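You operate a simulated robot arm through the tools that you are given. There is no shell and no other tool. Be economical: measure what you need, move in short steps, check, and stop when the job is done.

You are at the controls of a simulated two-armed robot. One attempt, no reset.

TASK
Flour the dough on the numbered shelf's blue tray and load it on the middle trolley shelf.
Fine: Put the flour shaker back and raise the trolley guard last. Set down upright: flour shaker.

It is judged by the outcome, as a careful person would: the job done as asked, and still so three seconds after it is handed in. It fails if anything else is knocked over, pushed out of place, dropped, spilled or broken.

THE ROBOT
Two 7-joint arms with two-finger parallel grippers on one trunk, on a base that drives. Base frame: it is fixed to the floor where the robot stands at the start and does not move with it; the origin is under the middle of the robot, x ahead of it, y to its left, z up. Lengths are in mm, angles in rad, forces in N, time in s.
The left shoulder is at the start at [60, 144, 991], the right one opposite. With the tool pointing down near the work surface each hand reaches from about 320 to 740 mm from the robot's upright axis, wherever it stands, measured 20 degrees to its own side. Places, roughly: middle shelf of the tray trolley [700, 1400, 600]; trolley brake [400, 1300, 100]; trolley guard [400, 1400, 500]. Payload 1.57 kg a hand.
Tool frame (each hand has its own): the origin (TCP) lies between the finger pads and is the grasp point; the fingertips stand 30 mm ahead of it; z points along the fingers, y is the line along which they close. The gripper opens to 110 mm. The fingers are 24 mm wide and 12 mm thick; the gripper's body (48 by 112 mm) begins 78 mm behind the TCP.
Orientation is told as [roll, pitch, yaw] about the base's x, y, z axes, in that order, counted from this pose: with the fingers straight down and closing along the base's y, the tool's x points along the base's -x, its y along +y and its z along -z.

THE INTERFACE
- The arms move only by the tool arm_command. It takes "left_deltas", "right_deltas" or both (then of equal length, played together; a hand with none holds still); each is a list that holds one entry, the list of rows, each a list of 6 numbers: the shift along the tool's x, y, z in mm, then the turn, a rotation vector about the tool's x, y, z in rad. In form: [[[dx, dy, dz, ax, ay, az], ...]]. A call has 1 to 10 rows; each row shifts and turns the commanded pose from where the row before left it, along the tool's axes as they then stand. "left_claw" and "right_claw" are, for a hand that has rows, the opening, from 0 (shut) to 1 (fully open), set as the call begins (left out, the last holds). Each row takes 0.2 s and may step no farther than 50 mm and 0.15 rad from the row before; otherwise, or with a gripper value out of range, the whole call is refused. Where a pose cannot be reached the arm comes as near as it can. A force on the tool above 40 N (or 10 N above the force at the start of the call, whichever is more), or a blocked arm, ends the call early, and 0.2 s more pass. The fingers move at their own pace (about 45 mm/s each) and stop on an object; they squeeze with about 43 N. The grip force told is the motor's: it shows also when the fingers shut on nothing. Time passes only in rows, and 0.2 s behind the last, so rows that do not move let the fingers close. It gives the time, the measured TCP pose, the force on the tool (base axes), the opening and the grip force at its end, in the units of the frame above (readings bear some noise), with the torque about the TCP (base axes, N m) and any sound that the robot's microphone picked up.
- Cameras (640 x 400 px; columns grow to the right, rows downward): "scene" is now at [39.5, 27.2, 1593.5]; the picture's right is [0.35, -0.94, 0.00], its down [-0.76, -0.29, -0.58] and it looks along [0.54, 0.21, -0.81] (base axes); focal length 281 px, centre (320, 200). "left" rides on the left gripper at [70, -16, -141] in its tool frame; the picture's right is [0.23, 0.97, 0.00], its down [-0.86, 0.20, -0.48] and it looks along [-0.47, 0.11, 0.88] (tool axes); focal length 222 px, centre (320, 200). "right" rides on the right gripper at [70, 16, -141] in its tool frame; the picture's right is [-0.23, 0.97, 0.00], its down [-0.85, -0.20, -0.48] and it looks along [-0.47, -0.11, 0.88] (tool axes); focal length 222 px, centre (320, 200). There is no depth. A picture from a camera that has moved, and an enlarged one, comes with that camera's place and axes in the base frame and with its lens.
- camera(camera): a new picture of that camera. It takes no simulated time.
- lift_body(by): slides the trunk up (or, below 0, down) by that many mm; the arms and the scene camera ride with it, the base frame stays. It gives what a move gives, with no picture.
- base_move(legs): drives the robot by 1 to 6 legs, each [ahead, left, turn to the left] in mm, mm and rad, along the robot's own axes; the way and the turn of a leg run together, so that a leg with both is an arc; at most 1500 mm and 3.142 rad a leg. The arms and the cameras ride along, it lands a little off, and it stops where it bumps. It gives what a move gives.
- head_to(pan, tilt): turns the head with the scene camera to pan (to the left, within 1.501 rad either way) and tilt (down, from -0.506 to 1.204), counted from straight ahead of the robot. It gives what a move gives.
- zoom(camera, box): a new picture of the part [left, top, right, bottom] of that camera's present view, enlarged. It takes no simulated time.
- sign_off(): hands the job in; it is judged then, once.

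Go step by step. Nothing tells you exact positions but the pictures and the camera data: compare them with the known pose of the tool, close in by small moves and look again before you grip or let go. The budget is 120 turns and 100 pictures, counting those below and the enlarged ones. Unless the task says otherwise, let go and move clear before handing in, and close with one line.

The tools are called after ">>>" as name(argument=value, ...) on one line, values as JSON. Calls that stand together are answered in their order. arm_command: Moves the arms, as the interface text tells. Its arguments: {"type":"object","properties":{"left_deltas":{"type":"array","items":{"type":"array","items":{"type":"array","items":{"type":"number"}}}},"left_claw":{"type":"number"},"right_deltas":{"type":"array","items":{"type":"array","items":{"type":"array","items":{"type":"number"}}}},"right_claw":{"type":"number"}},"required":[]} The other tools are called the same way: lift_body (by) slides the trunk up or down; base_move (legs) drives the base; head_to (pan, tilt) turns the head that bears the scene camera; camera (camera) takes a picture; zoom (camera, box) takes an enlarged picture of a part of a camera's view; sign_off () hands the job in.

At the start:

```text
t: 0.0
left_eef_pos: [290.0, 425.1, 1184.9]
left_orientation: [0.0, 0.001, 0.0]
left_ft_force: [-0.1, 0.7, -0.2]
left_ft_torque: [0.02, -0.01, -0.01]
left_opening: 109.7
left_grip_force: 0.0
right_eef_pos: [390.6, 17.0, 1181.0]
right_orientation: [0.0, 0.001, 0.001]
right_ft_force: [-0.2, -0.9, 0.2]
right_ft_torque: [-0.02, 0.05, 0.01]
right_opening: 110.1
right_grip_force: 0.0
trunk travel left (down, up): [-590.0, 0.0]
robot x, y, heading: [-1.3, -0.7, -0.004]
head pan, tilt: [0.361, 0.951]
```

scene: 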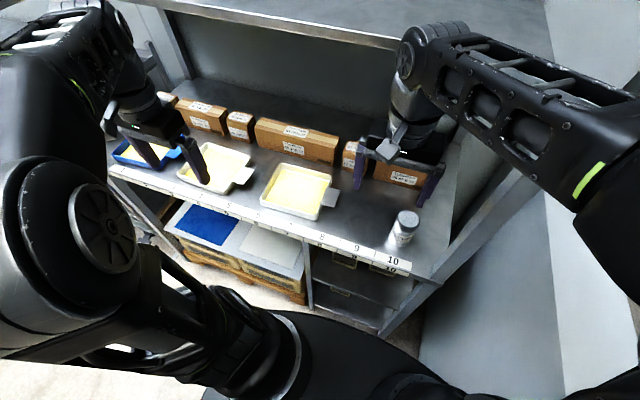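
right: 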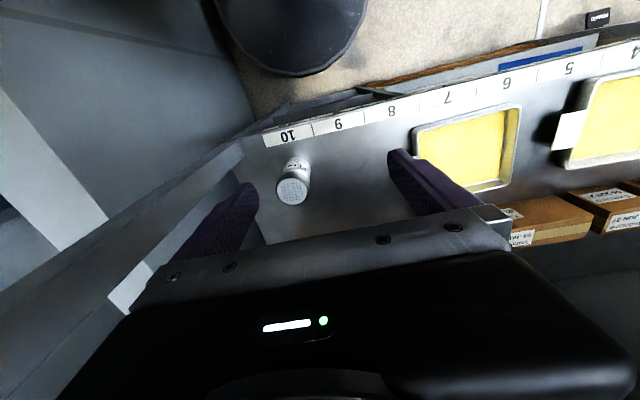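
left: 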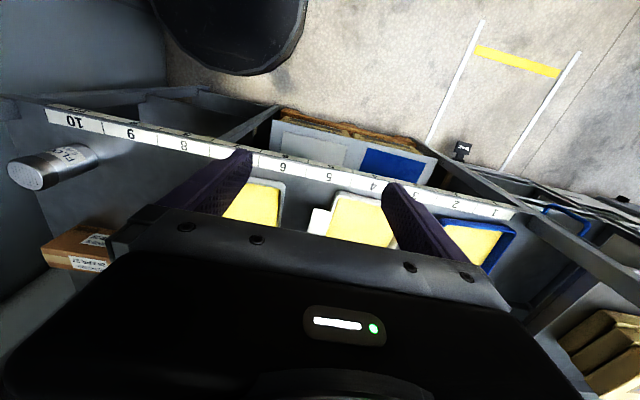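

I see a numbered shelf with three dough trays (blue-rimmed one at the left, near 2) and a flour shaker near 10; the trolley is away to the left. I look closer first.

>>> zoom(camera="scene", box=[90, 80, 450, 305])

>>> head_to(pan=1.2, tilt=0.7)

>>> camera(camera="scene")

```text
1.78 times, centred on (270, 192) of scene
camera zoom: at [39.5, 27.2, 1593.5], right [0.35, -0.94, 0.0], down [-0.76, -0.29, -0.58], along [0.54, 0.21, -0.81], focal length 500 px, centre (409, 213)
```

zoom: 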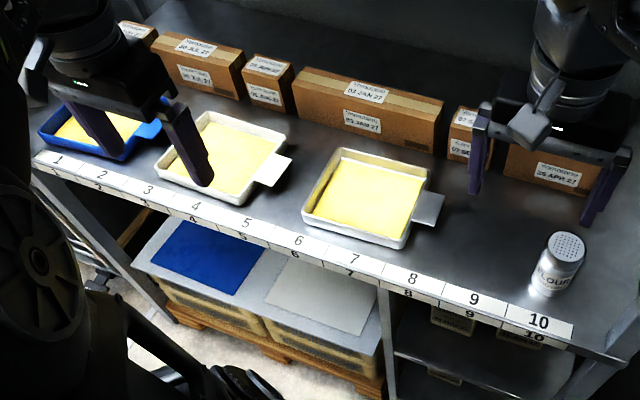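

```text
t: 1.2
left_eef_pos: [290.8, 424.6, 1184.3]
left_orientation: [0.001, 0.001, -0.001]
left_ft_force: [0.1, -0.7, -0.4]
left_ft_torque: [0.02, -0.02, -0.01]
left_opening: 110.1
left_grip_force: 0.0
right_eef_pos: [389.6, 18.4, 1181.4]
right_orientation: [0.0, 0.001, -0.001]
right_ft_force: [-0.4, -0.6, 0.2]
right_ft_torque: [-0.02, 0.02, 0.01]
right_opening: 109.8
right_grip_force: 0.1
trunk travel left (down, up): [-590.0, 0.0]
robot x, y, heading: [-0.3, 0.8, 0.003]
head pan, tilt: [1.201, 0.7]
```

```text
95 pictures are left
camera scene: at [2.4, 80.7, 1613.4], right [0.93, -0.36, 0.0], down [-0.23, -0.6, -0.76], along [0.28, 0.71, -0.64], focal length 281 px, centre (320, 200)
```

scene: 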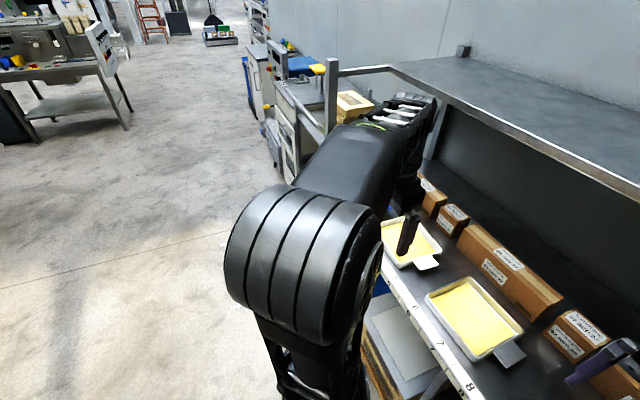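

The shaker stands at about (467, -46), top z≈997, shelf surface z≈885, front edge x≈385. I'll back off, turn the right hand to point forward, and then approach the shaker from the front so that it can be inverted by a wrist roll.

>>> base_move(legs=[[-250, 0, 0]])

>>> arm_command(right_deltas=[[[-40, -15, 40, 0, 0, 0], [-40, -15, 40, 0, 0, 0], [-40, -15, 30, 0, 0, 0], [-30, -18, 30, 0, 0, 0], [0, 0, 0, 0, -0.143, 0], [0, 0, 0, 0, -0.143, 0], [0, 0, 0, 0, -0.143, 0], [0, 0, 0, 0, -0.143, 0], [0, 0, 0, 0, -0.143, 0], [0, 0, 0, 0, -0.143, 0]]])

>>> arm_command(right_deltas=[[[0, 0, 0, 0, -0.143, 0], [0, 0, 0, 0, -0.143, 0], [0, 0, 0, 0, -0.143, 0], [0, 0, 0, 0, -0.143, 0], [0, 0, 0, 0, -0.141, 0], [0, 0, 0, 0, 0, 0]]])

>>> head_to(pan=0.0, tilt=0.7)

>>> camera(camera="scene")

>>> camera(camera="right")

```text
t: 3.0
left_eef_pos: [40.1, 424.2, 1184.8]
left_orientation: [0.001, 0.0, -0.002]
left_ft_force: [-0.4, -0.6, 0.3]
left_ft_torque: [0.02, -0.02, 0.04]
left_opening: 109.8
left_grip_force: 0.1
right_eef_pos: [140.4, 18.6, 1180.5]
right_orientation: [0.0, -0.002, -0.003]
right_ft_force: [0.7, -0.7, -0.1]
right_ft_torque: [0.01, -0.02, -0.02]
right_opening: 109.9
right_grip_force: 0.1
trunk travel left (down, up): [-590.0, 0.0]
robot x, y, heading: [-248.9, 1.0, -0.002]
head pan, tilt: [1.201, 0.7]
```

```text
refused: row 1 steps farther than a row can; nothing moved
```

```text
t: 4.4
left_eef_pos: [43.1, 424.4, 1185.3]
left_orientation: [0.0, -0.001, -0.002]
left_ft_force: [-0.2, 0.8, -0.9]
left_ft_torque: [0.0, 0.02, -0.01]
left_opening: 110.0
left_grip_force: 0.1
right_eef_pos: [141.0, 17.4, 1182.3]
right_orientation: [0.003, -0.713, 0.0]
right_ft_force: [0.1, -0.3, -0.9]
right_ft_torque: [0.02, 0.02, -0.03]
right_opening: 110.0
right_grip_force: 0.1
trunk travel left (down, up): [-590.0, 0.0]
robot x, y, heading: [-248.4, -1.0, -0.004]
head pan, tilt: [1.201, 0.7]
```

```text
t: 5.8
left_eef_pos: [41.5, 425.4, 1184.8]
left_orientation: [0.0, -0.001, -0.001]
left_ft_force: [1.1, -0.2, 0.5]
left_ft_torque: [-0.01, -0.01, 0.0]
left_opening: 109.8
left_grip_force: 0.1
right_eef_pos: [141.4, 18.4, 1180.8]
right_orientation: [0.0, -0.714, -0.003]
right_ft_force: [0.3, -0.4, -0.2]
right_ft_torque: [0.02, 0.04, -0.03]
right_opening: 109.9
right_grip_force: 0.0
trunk travel left (down, up): [-590.0, 0.0]
robot x, y, heading: [-249.0, 0.2, 0.001]
head pan, tilt: [0.0, 0.7]
```

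```text
94 pictures are left
camera scene: at [-192.5, 1.8, 1613.5], right [0.0, -1.0, 0.0], down [-0.64, 0.0, -0.76], along [0.76, 0.0, -0.64], focal length 281 px, centre (320, 200)
```

scene: 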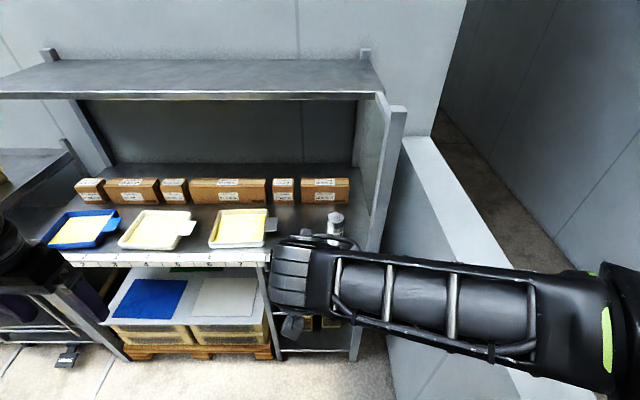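

```text
93 pictures are left
camera right: at [-5.2, 33.4, 1240.9], right [0.17, 0.97, 0.15], down [0.33, -0.2, 0.92], along [0.93, -0.11, -0.36], focal length 222 px, centre (320, 200)
```

right: 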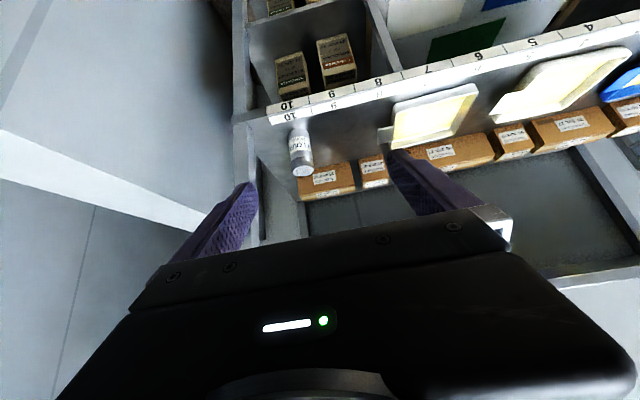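

The hand is half-turned. I complete the turn to horizontal while moving forward to x≈320, then go down to z≈945 in front of the shaker.

>>> arm_command(right_deltas=[[[-23, 0, 20, 0, -0.143, 0], [-20, 0, 23, 0, -0.143, 0], [-16, 0, 25, 0, -0.143, 0], [-13, 0, 27, 0, -0.143, 0], [-8, 0, 29, 0, -0.143, 0], [-4, 0, 30, 0, -0.142, 0]]])

>>> arm_command(right_deltas=[[[45, -12.6, 0, 0, 0, 0], [45, -12.6, 0, 0, 0, 0], [45, -12.6, 0, 0, 0, 0], [45, -12.6, 0, 0, 0, 0], [45, -12.6, 0, 0, 0, 0], [10, 0, 0, 0, 0, 0]]])

>>> camera(camera="right")

>>> camera(camera="scene")

```text
t: 7.2
left_eef_pos: [42.4, 425.3, 1183.8]
left_orientation: [0.001, 0.002, -0.002]
left_ft_force: [-0.1, -0.2, -0.7]
left_ft_torque: [-0.01, 0.0, -0.02]
left_opening: 109.9
left_grip_force: 0.0
right_eef_pos: [323.1, 19.1, 1179.5]
right_orientation: [1.469, -1.569, -1.473]
right_ft_force: [0.6, -0.3, 0.2]
right_ft_torque: [-0.01, 0.01, -0.01]
right_opening: 109.9
right_grip_force: 0.3
trunk travel left (down, up): [-590.0, 0.0]
robot x, y, heading: [-249.9, -1.0, -0.001]
head pan, tilt: [0.0, 0.7]
```

```text
t: 8.6
left_eef_pos: [41.8, 424.6, 1185.5]
left_orientation: [0.002, 0.0, -0.002]
left_ft_force: [-0.5, 0.2, 0.1]
left_ft_torque: [-0.01, 0.02, 0.01]
left_opening: 110.0
left_grip_force: 0.0
right_eef_pos: [370.1, -20.1, 983.0]
right_orientation: [-0.295, -1.564, 0.291]
right_ft_force: [0.1, 0.6, 0.6]
right_ft_torque: [0.0, 0.03, -0.01]
right_opening: 110.0
right_grip_force: 0.1
right hand out of reach, approached as far as the arm can: row 4, 5, 6
trunk travel left (down, up): [-590.0, 0.0]
robot x, y, heading: [-248.0, 0.5, -0.001]
head pan, tilt: [0.0, 0.7]
```

```text
92 pictures are left
camera right: at [227.3, -4.5, 913.7], right [0.0, 0.97, 0.23], down [-0.47, -0.2, 0.86], along [0.88, -0.11, 0.46], focal length 222 px, centre (320, 200)
```

right: 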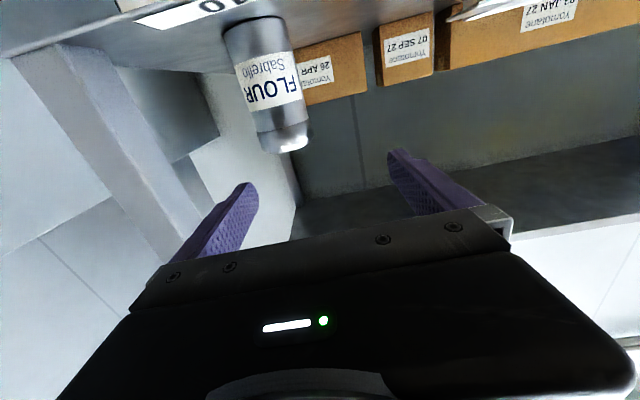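

```text
91 pictures are left
camera scene: at [-192.6, 1.6, 1613.5], right [0.0, -1.0, 0.0], down [-0.64, 0.0, -0.76], along [0.76, 0.0, -0.64], focal length 281 px, centre (320, 200)
```

scene: 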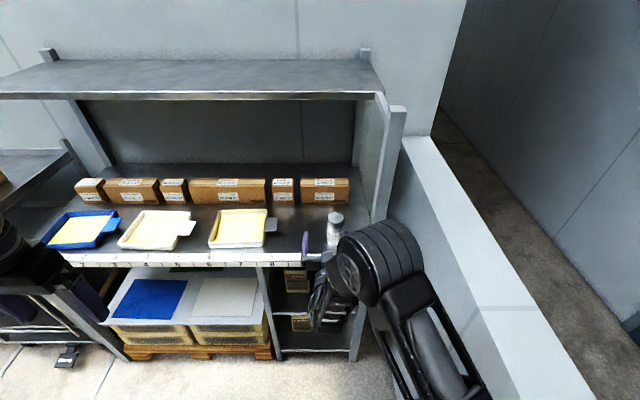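

The arm folds up badly at this height, so I'll raise the hand relative to the body and lower the trunk instead.

>>> arm_command(right_deltas=[[[-45, 0, -10, 0, 0, 0], [-45, 0, -10, 0, 0, 0], [-45, 0, -10, 0, 0, 0], [-45, 0, -10, 0, 0, 0], [0, 0, 0, 0, 0, 0]]])

>>> lift_body(by=-230)

```text
t: 9.8
left_eef_pos: [43.5, 425.5, 1184.1]
left_orientation: [-0.001, 0.0, -0.001]
left_ft_force: [0.0, -0.8, -0.5]
left_ft_torque: [-0.02, -0.02, -0.02]
left_opening: 109.9
left_grip_force: 0.0
right_eef_pos: [329.2, -20.6, 1162.3]
right_orientation: [-0.361, -1.569, 0.359]
right_ft_force: [0.5, 0.4, 0.8]
right_ft_torque: [0.01, 0.02, 0.02]
right_opening: 110.0
right_grip_force: 0.1
trunk travel left (down, up): [-590.0, 0.0]
robot x, y, heading: [-250.2, -0.9, -0.004]
head pan, tilt: [0.0, 0.7]
```

```text
t: 12.2
left_eef_pos: [42.1, 424.0, 956.0]
left_orientation: [0.0, 0.0, -0.003]
left_ft_force: [0.8, 0.6, -1.5]
left_ft_torque: [0.01, 0.03, 0.01]
left_opening: 109.8
left_grip_force: 0.0
right_eef_pos: [329.8, -20.4, 932.8]
right_orientation: [0.225, -1.572, -0.227]
right_ft_force: [0.0, -0.5, -0.5]
right_ft_torque: [0.0, 0.01, 0.0]
right_opening: 110.1
right_grip_force: 0.1
trunk travel left (down, up): [-360.0, 230.0]
robot x, y, heading: [-247.6, -2.3, 0.001]
head pan, tilt: [0.0, 0.7]
```

Now z≈933 with the hand horizontal. I check the shaker in the wrist camera to set the lateral alignment.

>>> camera(camera="right")

>>> camera(camera="scene")

```text
90 pictures are left
camera right: at [187.3, -4.2, 862.1], right [0.0, 0.97, 0.23], down [-0.48, -0.2, 0.86], along [0.88, -0.11, 0.47], focal length 222 px, centre (320, 200)
```

right: 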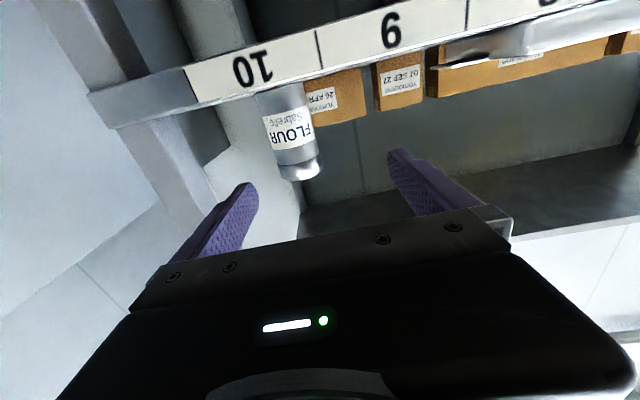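

```text
89 pictures are left
camera scene: at [-192.6, 1.7, 1383.5], right [0.0, -1.0, 0.0], down [-0.64, 0.0, -0.76], along [0.76, 0.0, -0.64], focal length 281 px, centre (320, 200)
```

scene: 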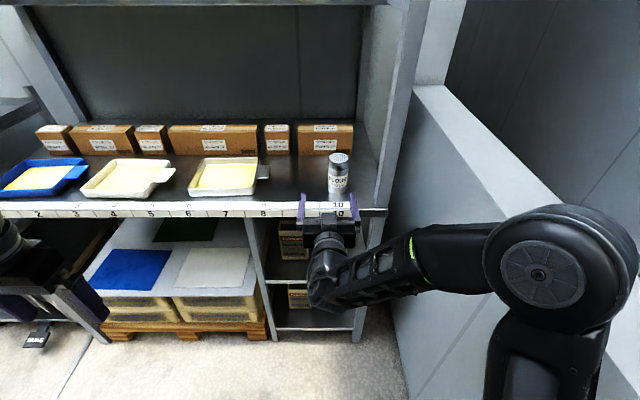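

Shaker axis is about y≈-53, x≈455–467. I move right 33 mm and forward most of the way, then look.

>>> arm_command(right_deltas=[[[-2, -16, 20, 0, 0, 0], [-2, -17, 20, 0, 0, 0], [0, 0, 35, 0, 0, 0], [0, 0, 35, 0, 0, 0], [0, 0, 0, 0, 0, 0]]])

>>> camera(camera="right")

>>> zoom(camera="scene", box=[260, 140, 420, 240])

```text
t: 13.4
left_eef_pos: [42.7, 425.2, 955.7]
left_orientation: [0.001, 0.001, -0.002]
left_ft_force: [-0.4, -0.3, 0.1]
left_ft_torque: [-0.01, 0.01, -0.04]
left_opening: 109.9
left_grip_force: 0.1
right_eef_pos: [441.2, -53.8, 936.5]
right_orientation: [0.271, -1.57, -0.273]
right_ft_force: [0.2, -0.2, 1.2]
right_ft_torque: [0.02, -0.02, -0.03]
right_opening: 109.9
right_grip_force: 0.2
trunk travel left (down, up): [-360.0, 230.0]
robot x, y, heading: [-248.2, 0.2, -0.001]
head pan, tilt: [0.0, 0.7]
```

```text
88 pictures are left
camera right: at [298.2, -38.4, 865.3], right [0.0, 0.97, 0.23], down [-0.48, -0.2, 0.86], along [0.88, -0.11, 0.47], focal length 222 px, centre (320, 200)
```

right: 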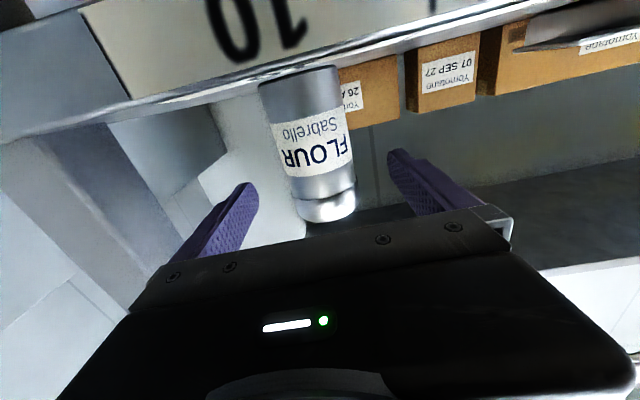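

```text
4.00 times, centred on (340, 190) of scene
camera zoom: at [-192.5, 1.6, 1383.5], right [0.0, -1.0, 0.0], down [-0.64, 0.0, -0.76], along [0.76, 0.0, -0.64], focal length 1126 px, centre (240, 240)
```

zoom: 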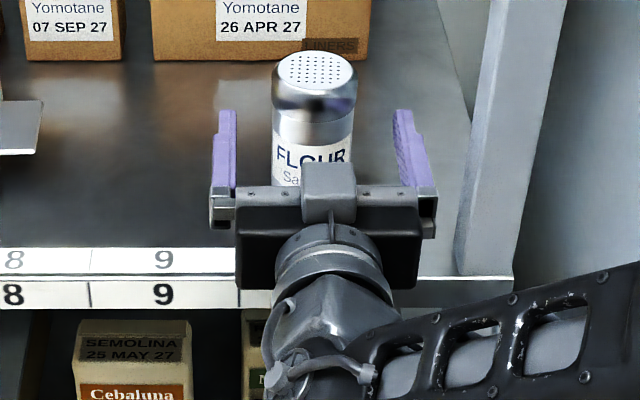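

Shaker axis about (470, -52), aligned with the hand. I move 28 mm forward and close.

>>> arm_command(right_deltas=[[[0, 1, 14, 0, 0, 0], [0, 0, 14, 0, 0, 0], [0, 0, 0, 0, 0, 0]]])

>>> arm_command(right_deltas=[[[0, 0, 0, 0, 0, 0], [0, 0, 0, 0, 0, 0], [0, 0, 0, 0, 0, 0], [0, 0, 0, 0, 0, 0], [0, 0, 0, 0, 0, 0]]], right_claw=0)

>>> camera(camera="right")

>>> zoom(camera="scene", box=[260, 140, 420, 240])

```text
t: 14.2
left_eef_pos: [42.2, 425.7, 955.2]
left_orientation: [-0.001, 0.002, -0.003]
left_ft_force: [-0.3, 0.3, 0.4]
left_ft_torque: [0.01, -0.01, 0.02]
left_opening: 109.9
left_grip_force: 0.2
right_eef_pos: [468.9, -52.0, 937.2]
right_orientation: [-0.137, -1.57, 0.139]
right_ft_force: [-0.3, 0.0, -0.5]
right_ft_torque: [0.0, -0.01, -0.01]
right_opening: 110.3
right_grip_force: 0.0
trunk travel left (down, up): [-360.0, 230.0]
robot x, y, heading: [-250.8, 1.7, -0.007]
head pan, tilt: [0.0, 0.7]
```

```text
t: 15.4
left_eef_pos: [41.5, 425.3, 954.8]
left_orientation: [0.0, 0.0, -0.001]
left_ft_force: [-0.4, 0.6, -0.1]
left_ft_torque: [0.0, 0.01, 0.03]
left_opening: 110.1
left_grip_force: 0.1
right_eef_pos: [469.0, -53.5, 937.2]
right_orientation: [0.268, -1.571, -0.269]
right_ft_force: [0.6, -1.2, 1.1]
right_ft_torque: [0.02, -0.03, -0.01]
right_opening: 57.2
right_grip_force: 31.2
trunk travel left (down, up): [-360.0, 230.0]
robot x, y, heading: [-249.6, 0.7, 0.0]
head pan, tilt: [0.0, 0.7]
```

```text
86 pictures are left
camera right: at [326.0, -37.3, 865.6], right [0.0, 0.97, 0.23], down [-0.48, -0.2, 0.86], along [0.88, -0.11, 0.47], focal length 222 px, centre (320, 200)
```

right: 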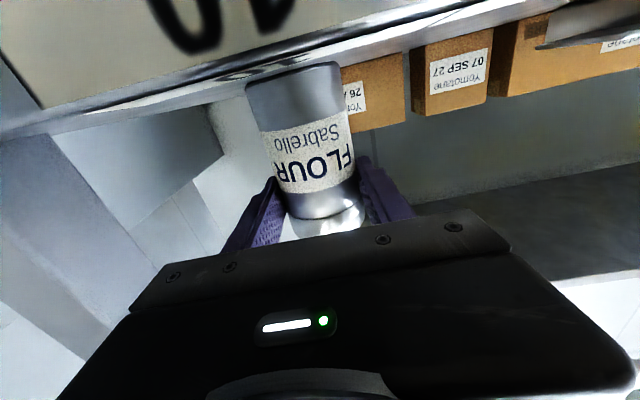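

```text
4.00 times, centred on (340, 190) of scene
camera zoom: at [-192.5, 1.6, 1383.5], right [0.0, -1.0, 0.0], down [-0.64, 0.0, -0.76], along [0.76, 0.0, -0.64], focal length 1126 px, centre (240, 240)
```

zoom: 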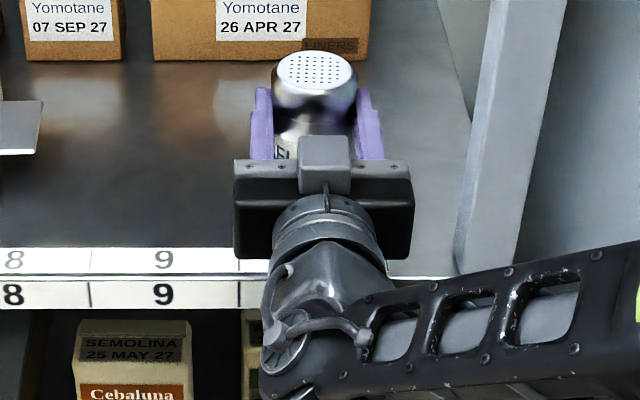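

Firm grip (57 mm). Lift 60 mm, retreat with the base, and look.

>>> arm_command(right_deltas=[[[-15, 0, 0, 0, 0, 0], [-25, 0, 0, 0, 0, 0], [-35, 0, 0, 0, 0, 0], [-25, 0, 0, 0, 0, 0], [0, 0, 0, 0, 0, 0]]])

>>> base_move(legs=[[-180, 0, 0], [0, 700, 0]])

>>> head_to(pan=0.5, tilt=0.6)

>>> camera(camera="scene")

```text
t: 16.6
left_eef_pos: [41.7, 424.9, 955.5]
left_orientation: [-0.001, -0.002, -0.001]
left_ft_force: [-0.2, 1.2, -0.5]
left_ft_torque: [0.02, -0.01, 0.01]
left_opening: 109.8
left_grip_force: 0.0
right_eef_pos: [466.9, -52.7, 1035.5]
right_orientation: [0.166, -1.568, -0.171]
right_ft_force: [-0.5, 0.5, -0.1]
right_ft_torque: [-0.03, 0.01, -0.01]
right_opening: 0.1
right_grip_force: 21.1
trunk travel left (down, up): [-360.0, 230.0]
robot x, y, heading: [-249.8, -1.2, -0.003]
head pan, tilt: [0.0, 0.7]
```

```text
t: 18.3
left_eef_pos: [-138.5, 424.6, 954.9]
left_orientation: [0.0, 0.002, -0.005]
left_ft_force: [0.3, -0.4, 0.8]
left_ft_torque: [-0.03, -0.02, -0.01]
left_opening: 110.0
left_grip_force: 0.0
right_eef_pos: [286.5, -52.6, 1036.3]
right_orientation: [0.309, -1.569, -0.313]
right_ft_force: [0.1, 0.2, 0.1]
right_ft_torque: [0.01, -0.01, 0.0]
right_opening: 0.2
right_grip_force: 21.1
trunk travel left (down, up): [-360.0, 230.0]
robot x, y, heading: [-428.9, -1.9, -0.005]
head pan, tilt: [0.0, 0.7]
stopped in leg 1: the robot was blocked; the commanded pose is now the measured one
```

```text
t: 19.2
left_eef_pos: [-140.0, 424.6, 954.7]
left_orientation: [0.0, 0.002, -0.003]
left_ft_force: [-0.7, 0.9, 0.2]
left_ft_torque: [-0.03, -0.01, -0.02]
left_opening: 110.0
left_grip_force: 0.1
right_eef_pos: [286.9, -52.6, 1036.5]
right_orientation: [0.366, -1.568, -0.368]
right_ft_force: [-0.5, -0.4, -0.4]
right_ft_torque: [-0.01, 0.02, 0.02]
right_opening: 0.0
right_grip_force: 21.4
trunk travel left (down, up): [-360.0, 230.0]
robot x, y, heading: [-430.2, 4.0, -0.006]
head pan, tilt: [0.499, 0.6]
```

```text
84 pictures are left
camera scene: at [-381.6, 44.4, 1392.1], right [0.47, -0.88, 0.0], down [-0.5, -0.27, -0.82], along [0.73, 0.39, -0.57], focal length 281 px, centre (320, 200)
```

scene: 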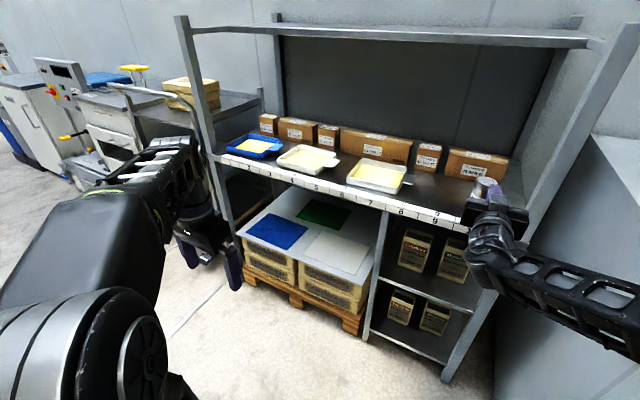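

The shaker slipped out of the fingers (opening 0), and the leftward drive was blocked. I check the shaker is still standing and what's at the left.

>>> zoom(camera="scene", box=[420, 150, 580, 250])

>>> camera(camera="right")

>>> head_to(pan=1.5, tilt=0.7)

>>> camera(camera="scene")

```text
4.00 times, centred on (500, 200) of scene
camera zoom: at [-381.6, 44.4, 1392.1], right [0.47, -0.88, 0.0], down [-0.5, -0.27, -0.82], along [0.73, 0.39, -0.57], focal length 1126 px, centre (-400, 200)
```

zoom: 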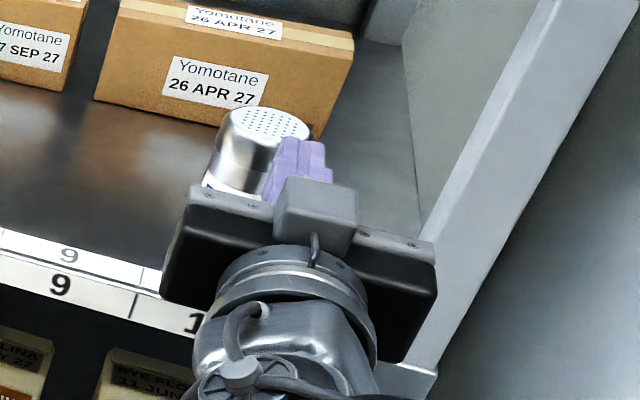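

```text
82 pictures are left
camera right: at [143.5, -37.3, 965.7], right [0.0, 0.97, 0.23], down [-0.48, -0.2, 0.86], along [0.88, -0.11, 0.47], focal length 222 px, centre (320, 200)
```

right: 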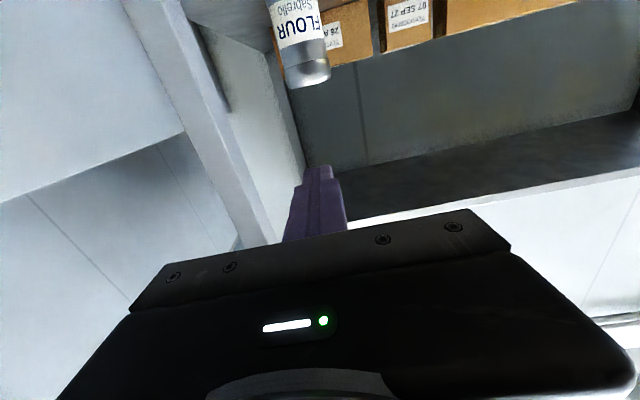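

```text
t: 20.5
left_eef_pos: [-138.6, 424.6, 955.4]
left_orientation: [0.001, 0.0, -0.004]
left_ft_force: [-0.5, 1.0, 0.4]
left_ft_torque: [0.0, 0.0, 0.01]
left_opening: 110.1
left_grip_force: 0.1
right_eef_pos: [286.3, -54.0, 1036.5]
right_orientation: [0.374, -1.57, -0.377]
right_ft_force: [0.1, -0.6, 0.9]
right_ft_torque: [0.02, 0.01, 0.02]
right_opening: 0.0
right_grip_force: 21.3
trunk travel left (down, up): [-360.0, 230.0]
robot x, y, heading: [-429.6, 3.6, -0.001]
head pan, tilt: [1.499, 0.7]
```

```text
81 pictures are left
camera scene: at [-453.0, 87.2, 1383.5], right [1.0, -0.08, 0.0], down [-0.05, -0.64, -0.76], along [0.06, 0.76, -0.64], focal length 281 px, centre (320, 200)
```

scene: 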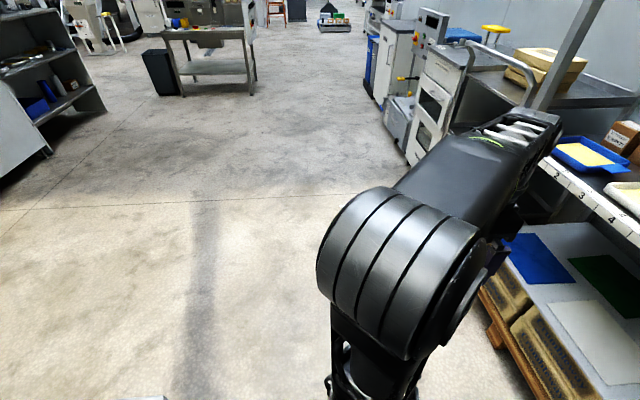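

The shaker is still upright; recomputing, the shelf top is at z≈857 and I had gripped the polished cap. I'll come in lower (z≈902) on the body of the shaker.

>>> arm_command(right_deltas=[[[33, 1, 0, 0, 0, 0], [33, 1, 0, 0, 0, 0], [33, 1, 0, 0, 0, 0], [0, 0, 0, 0, 0, 0], [0, 0, 0, 0, 0, 0]]], right_claw=1)

>>> lift_body(by=-36)

>>> base_move(legs=[[135, 0, 0]])

>>> head_to(pan=0, tilt=0.7)

>>> camera(camera="scene")

>>> camera(camera="right")

```text
t: 21.7
left_eef_pos: [-139.6, 424.2, 955.0]
left_orientation: [0.0, 0.002, -0.004]
left_ft_force: [-0.5, 0.3, 0.5]
left_ft_torque: [-0.01, -0.02, 0.01]
left_opening: 110.1
left_grip_force: 0.1
right_eef_pos: [286.5, -49.9, 936.5]
right_orientation: [0.495, -1.568, -0.498]
right_ft_force: [0.3, 0.1, -0.9]
right_ft_torque: [0.03, 0.0, 0.01]
right_opening: 104.0
right_grip_force: 0.1
trunk travel left (down, up): [-360.0, 230.0]
robot x, y, heading: [-430.5, -0.7, -0.003]
head pan, tilt: [1.499, 0.7]
```

```text
t: 22.5
left_eef_pos: [-139.2, 424.8, 918.8]
left_orientation: [0.002, 0.0, -0.002]
left_ft_force: [-0.1, 0.5, -0.1]
left_ft_torque: [-0.01, 0.0, 0.0]
left_opening: 109.8
left_grip_force: 0.1
right_eef_pos: [285.5, -50.6, 900.7]
right_orientation: [0.539, -1.57, -0.542]
right_ft_force: [0.4, 0.4, 0.5]
right_ft_torque: [0.01, 0.0, 0.0]
right_opening: 110.1
right_grip_force: 0.2
trunk travel left (down, up): [-324.0, 266.0]
robot x, y, heading: [-429.1, -2.2, -0.002]
head pan, tilt: [1.499, 0.7]
```

```text
t: 23.8
left_eef_pos: [-5.6, 423.4, 920.1]
left_orientation: [0.0, 0.003, -0.005]
left_ft_force: [-0.3, -0.9, 0.1]
left_ft_torque: [0.02, 0.0, 0.01]
left_opening: 110.1
left_grip_force: 0.1
right_eef_pos: [420.0, -52.6, 899.8]
right_orientation: [0.197, -1.569, -0.2]
right_ft_force: [-0.1, 0.5, -0.6]
right_ft_torque: [-0.01, -0.01, -0.01]
right_opening: 109.9
right_grip_force: 0.1
trunk travel left (down, up): [-324.0, 266.0]
robot x, y, heading: [-295.6, -0.4, -0.01]
head pan, tilt: [1.499, 0.7]
```

```text
t: 25.4
left_eef_pos: [-5.0, 423.3, 919.9]
left_orientation: [0.0, 0.003, -0.005]
left_ft_force: [0.0, -0.4, 0.8]
left_ft_torque: [0.01, -0.03, -0.03]
left_opening: 109.7
left_grip_force: 0.0
right_eef_pos: [418.3, -52.2, 902.2]
right_orientation: [0.274, -1.567, -0.282]
right_ft_force: [0.3, -0.2, 0.0]
right_ft_torque: [-0.01, -0.02, 0.0]
right_opening: 109.9
right_grip_force: 0.0
trunk travel left (down, up): [-324.0, 266.0]
robot x, y, heading: [-298.8, 2.2, -0.006]
head pan, tilt: [0.0, 0.7]
```

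```text
80 pictures are left
camera scene: at [-241.2, 1.4, 1347.5], right [-0.01, -1.0, 0.0], down [-0.64, 0.0, -0.76], along [0.76, 0.0, -0.64], focal length 281 px, centre (320, 200)
```

scene: 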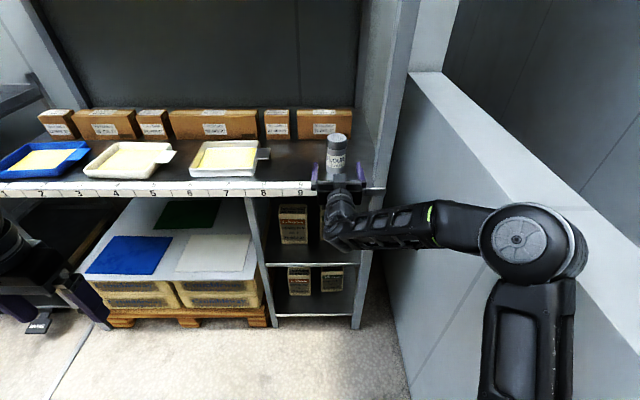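

```text
79 pictures are left
camera right: at [276.4, -35.7, 829.8], right [0.01, 0.97, 0.23], down [-0.48, -0.2, 0.86], along [0.88, -0.11, 0.47], focal length 222 px, centre (320, 200)
```

right: 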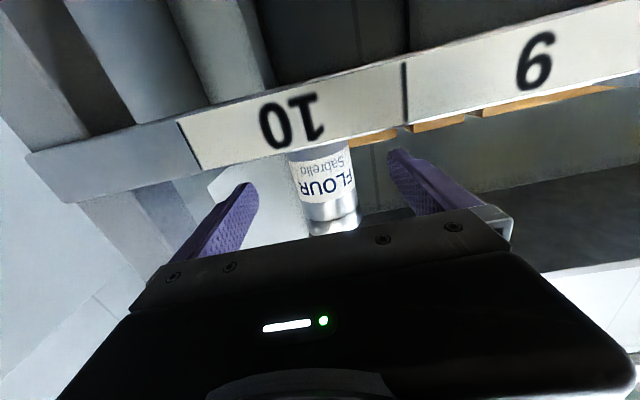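

The fingers now come in at the label. Forward 55 mm, then close with a longer wait.

>>> arm_command(right_deltas=[[[0, 0, 18, 0, 0, 0], [0, 0, 18, 0, 0, 0], [0, 0, 19, 0, 0, 0], [0, 0, 0, 0, 0, 0]]])

>>> arm_command(right_deltas=[[[0, 0, 0, 0, 0, 0], [0, 0, 0, 0, 0, 0], [0, 0, 0, 0, 0, 0], [0, 0, 0, 0, 0, 0], [0, 0, 0, 0, 0, 0], [0, 0, 0, 0, 0, 0], [0, 0, 0, 0, 0, 0], [0, 0, 0, 0, 0, 0]]], right_claw=0)

>>> arm_command(right_deltas=[[[-5, 0, 0, 0, 0, 0], [-10, 0, 0, 0, 0, 0], [-15, 0, 0, 0, 0, 0], [0, 0, 0, 0, 0, 0]]])

>>> camera(camera="right")

```text
t: 26.4
left_eef_pos: [-5.1, 422.8, 918.8]
left_orientation: [0.001, 0.002, -0.005]
left_ft_force: [0.6, 0.8, -0.8]
left_ft_torque: [0.03, -0.01, -0.01]
left_opening: 110.2
left_grip_force: 0.0
right_eef_pos: [473.8, -53.0, 900.4]
right_orientation: [0.488, -1.57, -0.493]
right_ft_force: [-0.3, 0.8, -0.2]
right_ft_torque: [0.02, -0.04, 0.0]
right_opening: 109.9
right_grip_force: 0.0
trunk travel left (down, up): [-324.0, 266.0]
robot x, y, heading: [-300.7, -2.7, -0.006]
head pan, tilt: [0.0, 0.7]
```

```text
t: 28.2
left_eef_pos: [-5.2, 422.9, 919.4]
left_orientation: [0.001, 0.001, -0.005]
left_ft_force: [0.4, 0.0, 0.5]
left_ft_torque: [0.0, -0.02, 0.02]
left_opening: 109.9
left_grip_force: 0.1
right_eef_pos: [473.6, -53.6, 899.6]
right_orientation: [0.272, -1.568, -0.276]
right_ft_force: [-1.0, 1.7, 0.2]
right_ft_torque: [0.01, -0.04, 0.03]
right_opening: 56.8
right_grip_force: 42.7
trunk travel left (down, up): [-324.0, 266.0]
robot x, y, heading: [-297.5, 2.2, -0.006]
head pan, tilt: [0.0, 0.7]
```

```text
t: 29.2
left_eef_pos: [-5.5, 422.9, 919.8]
left_orientation: [0.0, 0.001, -0.005]
left_ft_force: [-0.3, -0.8, -0.5]
left_ft_torque: [0.02, 0.0, 0.03]
left_opening: 110.5
left_grip_force: 0.0
right_eef_pos: [474.4, -52.5, 931.8]
right_orientation: [0.364, -1.568, -0.37]
right_ft_force: [0.3, 0.3, -2.6]
right_ft_torque: [0.0, 0.01, -0.02]
right_opening: 56.7
right_grip_force: 42.8
trunk travel left (down, up): [-324.0, 266.0]
robot x, y, heading: [-298.3, -1.2, -0.002]
head pan, tilt: [0.0, 0.7]
```

```text
78 pictures are left
camera right: at [331.4, -36.0, 859.3], right [0.01, 0.97, 0.23], down [-0.48, -0.2, 0.86], along [0.88, -0.11, 0.46], focal length 222 px, centre (320, 200)
```

right: 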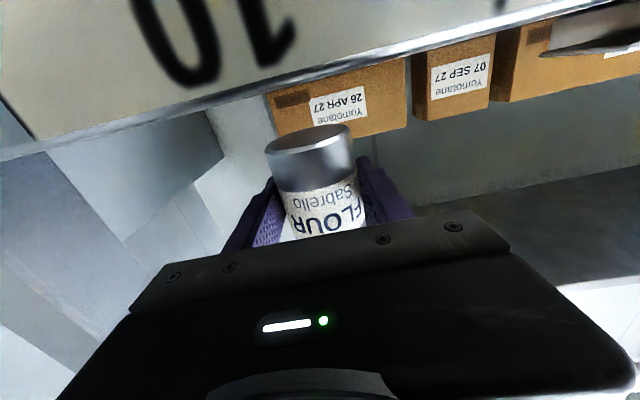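

Holding the shaker (about 270 g). I raise the trunk 100 mm and drive left above the shelf in a first stage.

>>> lift_body(by=100)

>>> base_move(legs=[[-40, 0, 0], [0, 500, 0]])

>>> head_to(pan=0.6, tilt=0.7)

>>> camera(camera="scene")

```text
t: 30.5
left_eef_pos: [-4.1, 424.3, 1019.5]
left_orientation: [-0.001, 0.002, -0.006]
left_ft_force: [1.7, 0.2, -0.5]
left_ft_torque: [0.01, 0.01, 0.04]
left_opening: 110.0
left_grip_force: 0.0
right_eef_pos: [473.6, -53.1, 1030.7]
right_orientation: [0.166, -1.568, -0.171]
right_ft_force: [-0.2, 0.5, -0.9]
right_ft_torque: [-0.03, 0.04, -0.02]
right_opening: 56.5
right_grip_force: 43.1
trunk travel left (down, up): [-424.0, 166.0]
robot x, y, heading: [-297.0, 1.2, -0.01]
head pan, tilt: [0.0, 0.7]
```

```text
t: 33.9
left_eef_pos: [-42.8, 923.9, 1018.8]
left_orientation: [0.001, 0.001, -0.007]
left_ft_force: [1.4, 0.3, 0.8]
left_ft_torque: [0.01, 0.0, -0.03]
left_opening: 109.9
left_grip_force: 0.0
right_eef_pos: [437.8, 448.6, 1030.1]
right_orientation: [-0.09, -1.568, 0.085]
right_ft_force: [-0.6, 0.4, -2.6]
right_ft_torque: [-0.01, 0.03, -0.01]
right_opening: 56.6
right_grip_force: 43.2
trunk travel left (down, up): [-424.0, 166.0]
robot x, y, heading: [-334.5, 498.0, -0.009]
head pan, tilt: [0.0, 0.7]
```

```text
t: 34.9
left_eef_pos: [-40.8, 925.4, 1018.5]
left_orientation: [-0.001, 0.003, -0.007]
left_ft_force: [-0.1, -0.4, 1.2]
left_ft_torque: [-0.01, 0.01, 0.01]
left_opening: 109.9
left_grip_force: 0.0
right_eef_pos: [437.0, 449.0, 1029.1]
right_orientation: [0.259, -1.57, -0.267]
right_ft_force: [0.0, 0.3, -2.8]
right_ft_torque: [0.02, 0.03, 0.03]
right_opening: 56.8
right_grip_force: 42.8
trunk travel left (down, up): [-424.0, 166.0]
robot x, y, heading: [-334.8, 498.7, -0.006]
head pan, tilt: [0.6, 0.7]
```

```text
77 pictures are left
camera scene: at [-292.4, 550.5, 1447.4], right [0.56, -0.83, 0.0], down [-0.53, -0.36, -0.76], along [0.63, 0.43, -0.64], focal length 281 px, centre (320, 200)
```

scene: 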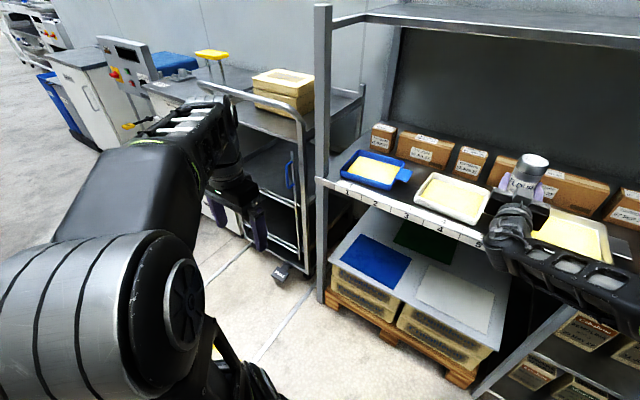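

The blue tray's dough centre is about (505, 855). I drive so that the shaker is above it.

>>> base_move(legs=[[0, 406, 0], [62, 0, 0]])

>>> head_to(pan=0.1, tilt=0.75)

>>> camera(camera="scene")

>>> camera(camera="left")

```text
t: 38.0
left_eef_pos: [23.5, 1337.0, 1018.7]
left_orientation: [0.001, 0.002, -0.008]
left_ft_force: [0.7, -0.9, 1.2]
left_ft_torque: [-0.01, 0.04, -0.03]
left_opening: 109.8
left_grip_force: 0.1
right_eef_pos: [503.6, 859.5, 1029.4]
right_orientation: [0.116, -1.569, -0.122]
right_ft_force: [-0.3, -0.1, -2.5]
right_ft_torque: [0.02, 0.02, -0.02]
right_opening: 56.6
right_grip_force: 42.8
trunk travel left (down, up): [-424.0, 166.0]
robot x, y, heading: [-270.2, 913.3, -0.005]
head pan, tilt: [0.6, 0.7]
```

```text
t: 39.0
left_eef_pos: [23.1, 1337.6, 1019.8]
left_orientation: [0.002, 0.003, -0.007]
left_ft_force: [-0.3, 0.5, -0.3]
left_ft_torque: [-0.01, 0.0, -0.03]
left_opening: 109.9
left_grip_force: 0.0
right_eef_pos: [501.3, 861.3, 1030.0]
right_orientation: [0.217, -1.57, -0.224]
right_ft_force: [0.6, -0.3, -2.7]
right_ft_torque: [0.01, 0.0, 0.01]
right_opening: 56.5
right_grip_force: 42.7
trunk travel left (down, up): [-424.0, 166.0]
robot x, y, heading: [-271.6, 910.4, -0.006]
head pan, tilt: [0.099, 0.75]
```

```text
76 pictures are left
camera scene: at [-215.3, 922.7, 1443.2], right [0.09, -1.0, 0.0], down [-0.68, -0.06, -0.73], along [0.73, 0.07, -0.68], focal length 281 px, centre (320, 200)
```

scene: 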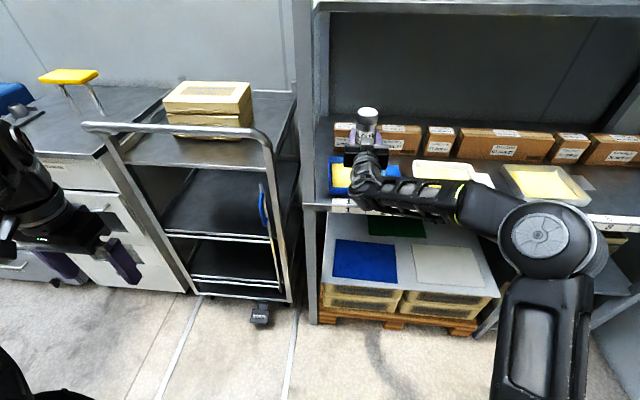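

```text
75 pictures are left
camera left: at [-45.0, 1319.5, 1158.9], right [-0.22, 0.98, 0.0], down [0.86, 0.19, 0.48], along [0.47, 0.11, -0.88], focal length 222 px, centre (320, 200)
```

left: 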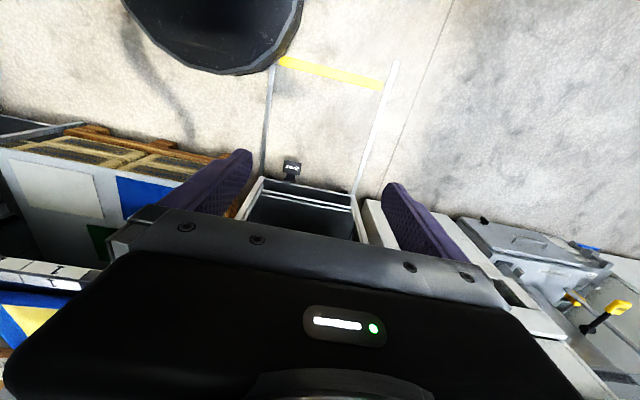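

The trolley is visible now. I zoom in on it and on the tray with the shaker.

>>> zoom(camera="scene", box=[70, 70, 320, 330])

>>> zoom(camera="scene", box=[300, 90, 460, 220])

>>> camera(camera="right")

```text
1.54 times, centred on (195, 200) of scene
camera zoom: at [-215.3, 922.7, 1443.2], right [0.09, -1.0, 0.0], down [-0.68, -0.06, -0.73], along [0.73, 0.07, -0.68], focal length 433 px, centre (512, 200)
```

zoom: 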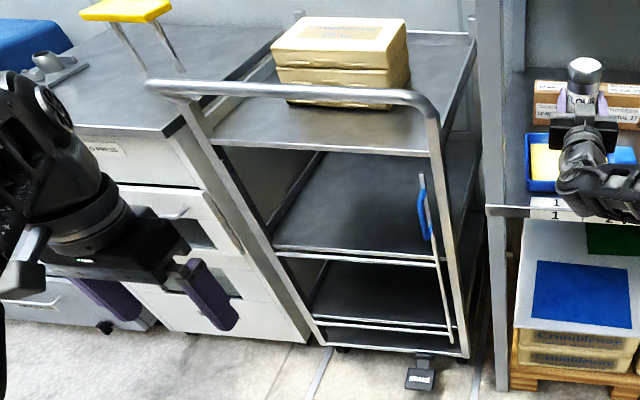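

```text
3.08 times, centred on (380, 155) of scene
camera zoom: at [-215.3, 922.7, 1443.2], right [0.09, -1.0, 0.0], down [-0.68, -0.06, -0.73], along [0.73, 0.07, -0.68], focal length 866 px, centre (135, 338)
```

zoom: 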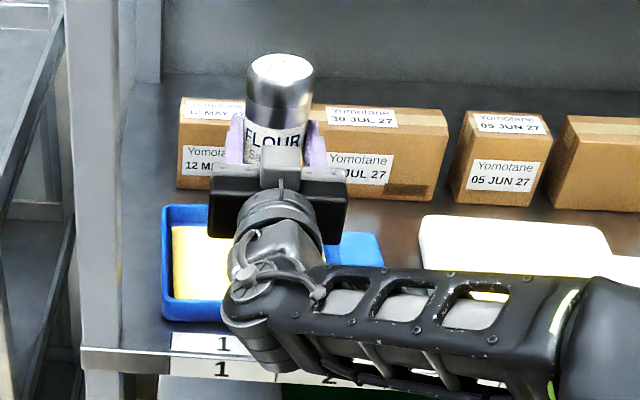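

```text
72 pictures are left
camera right: at [359.5, 876.5, 959.0], right [0.01, 0.97, 0.23], down [-0.48, -0.2, 0.86], along [0.88, -0.11, 0.46], focal length 222 px, centre (320, 200)
```

right: 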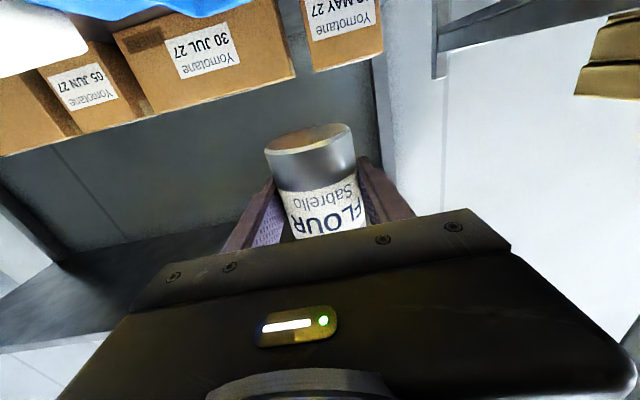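

The shaker is over the tray dough. I now roll the wrist to invert it, half way first.

>>> arm_command(right_deltas=[[[0, 0, 0, 0, 0, 0.14], [0, 0, 0, 0, 0, 0.14], [0, 0, 0, 0, 0, 0.14], [0, 0, 0, 0, 0, 0.14], [0, 0, 0, 0, 0, 0.14], [0, 0, 0, 0, 0, 0.14], [0, 0, 0, 0, 0, 0.14], [0, 0, 0, 0, 0, 0.14], [0, 0, 0, 0, 0, 0.14], [0, 0, 0, 0, 0, 0.14]]])

>>> camera(camera="scene")

>>> camera(camera="right")

```text
t: 41.2
left_eef_pos: [23.9, 1336.3, 1019.0]
left_orientation: [0.0, 0.002, -0.007]
left_ft_force: [0.5, -0.6, 0.7]
left_ft_torque: [0.03, 0.07, 0.02]
left_opening: 109.8
left_grip_force: 0.0
right_eef_pos: [502.9, 862.1, 1051.5]
right_orientation: [1.552, -0.173, -1.577]
right_ft_force: [-1.1, -0.1, -2.1]
right_ft_torque: [0.04, 0.02, -0.03]
right_opening: 56.4
right_grip_force: 42.8
right hand out of reach, approached as far as the arm can: row 9, 10
trunk travel left (down, up): [-424.0, 166.0]
robot x, y, heading: [-268.8, 911.1, -0.004]
head pan, tilt: [0.099, 0.75]
```

```text
71 pictures are left
camera scene: at [-215.0, 922.3, 1443.2], right [0.09, -1.0, 0.0], down [-0.68, -0.06, -0.73], along [0.73, 0.07, -0.68], focal length 281 px, centre (320, 200)
```

scene: 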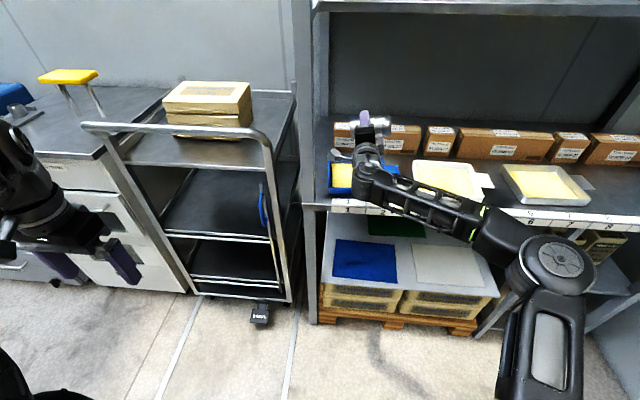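

```text
70 pictures are left
camera right: at [361.9, 932.9, 1057.3], right [0.02, -0.06, 1.0], down [-0.49, -0.87, -0.04], along [0.87, -0.48, -0.04], focal length 222 px, centre (320, 200)
```

right: 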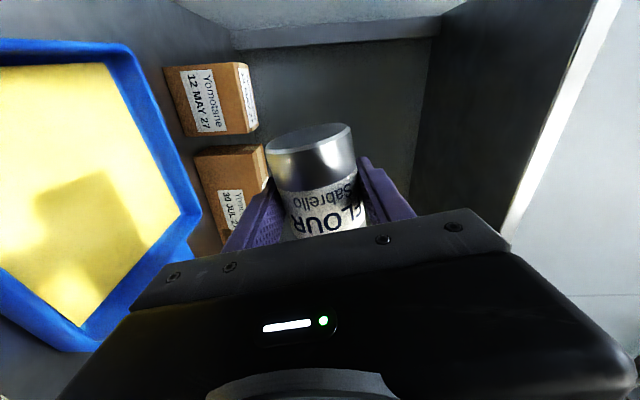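

The wrist ran into its limit in that direction. I roll the other way.

>>> arm_command(right_deltas=[[[0, 0, 0, 0, 0, -0.15], [0, 0, 0, 0, 0, -0.15], [0, 0, 0, 0, 0, -0.15], [0, 0, 0, 0, 0, -0.15], [0, 0, 0, 0, 0, -0.15], [0, 0, 0, 0, 0, -0.15], [0, 0, 0, 0, 0, -0.15], [0, 0, 0, 0, 0, -0.15], [0, 0, 0, 0, 0, -0.15], [0, 0, 0, 0, 0, 0]]])

>>> arm_command(right_deltas=[[[0, 0, 0, 0, 0, -0.15], [0, 0, 0, 0, 0, -0.15], [0, 0, 0, 0, 0, -0.15], [0, 0, 0, 0, 0, -0.15], [0, 0, 0, 0, 0, -0.15], [0, 0, 0, 0, 0, -0.15], [0, 0, 0, 0, 0, -0.15], [0, 0, 0, 0, 0, -0.15], [0, 0, 0, 0, 0, -0.15], [0, 0, 0, 0, 0, 0]]])

>>> camera(camera="scene")

```text
t: 43.4
left_eef_pos: [22.9, 1335.8, 1018.5]
left_orientation: [0.001, 0.002, -0.008]
left_ft_force: [0.2, 0.7, 0.0]
left_ft_torque: [0.0, -0.01, 0.03]
left_opening: 110.1
left_grip_force: 0.1
right_eef_pos: [502.8, 863.4, 1052.2]
right_orientation: [1.542, -1.52, -1.546]
right_ft_force: [0.8, 0.4, -1.3]
right_ft_torque: [-0.03, 0.02, 0.02]
right_opening: 56.6
right_grip_force: 43.1
trunk travel left (down, up): [-424.0, 166.0]
robot x, y, heading: [-271.2, 913.3, -0.01]
head pan, tilt: [0.099, 0.75]
```

```text
t: 45.6
left_eef_pos: [23.1, 1335.9, 1018.8]
left_orientation: [-0.001, 0.003, -0.007]
left_ft_force: [-0.2, 1.3, 0.7]
left_ft_torque: [0.03, -0.04, -0.01]
left_opening: 109.9
left_grip_force: 0.1
right_eef_pos: [503.2, 861.7, 1052.2]
right_orientation: [-1.57, -0.269, 1.563]
right_ft_force: [0.0, 0.5, -2.6]
right_ft_torque: [-0.03, 0.0, 0.07]
right_opening: 56.1
right_grip_force: 43.1
trunk travel left (down, up): [-424.0, 166.0]
robot x, y, heading: [-268.2, 914.9, -0.006]
head pan, tilt: [0.099, 0.75]
```

```text
69 pictures are left
camera scene: at [-215.3, 922.6, 1443.2], right [0.09, -1.0, 0.0], down [-0.68, -0.06, -0.73], along [0.73, 0.07, -0.68], focal length 281 px, centre (320, 200)
```

scene: 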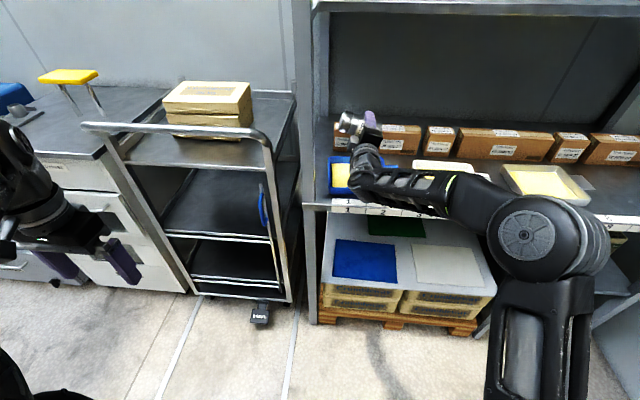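

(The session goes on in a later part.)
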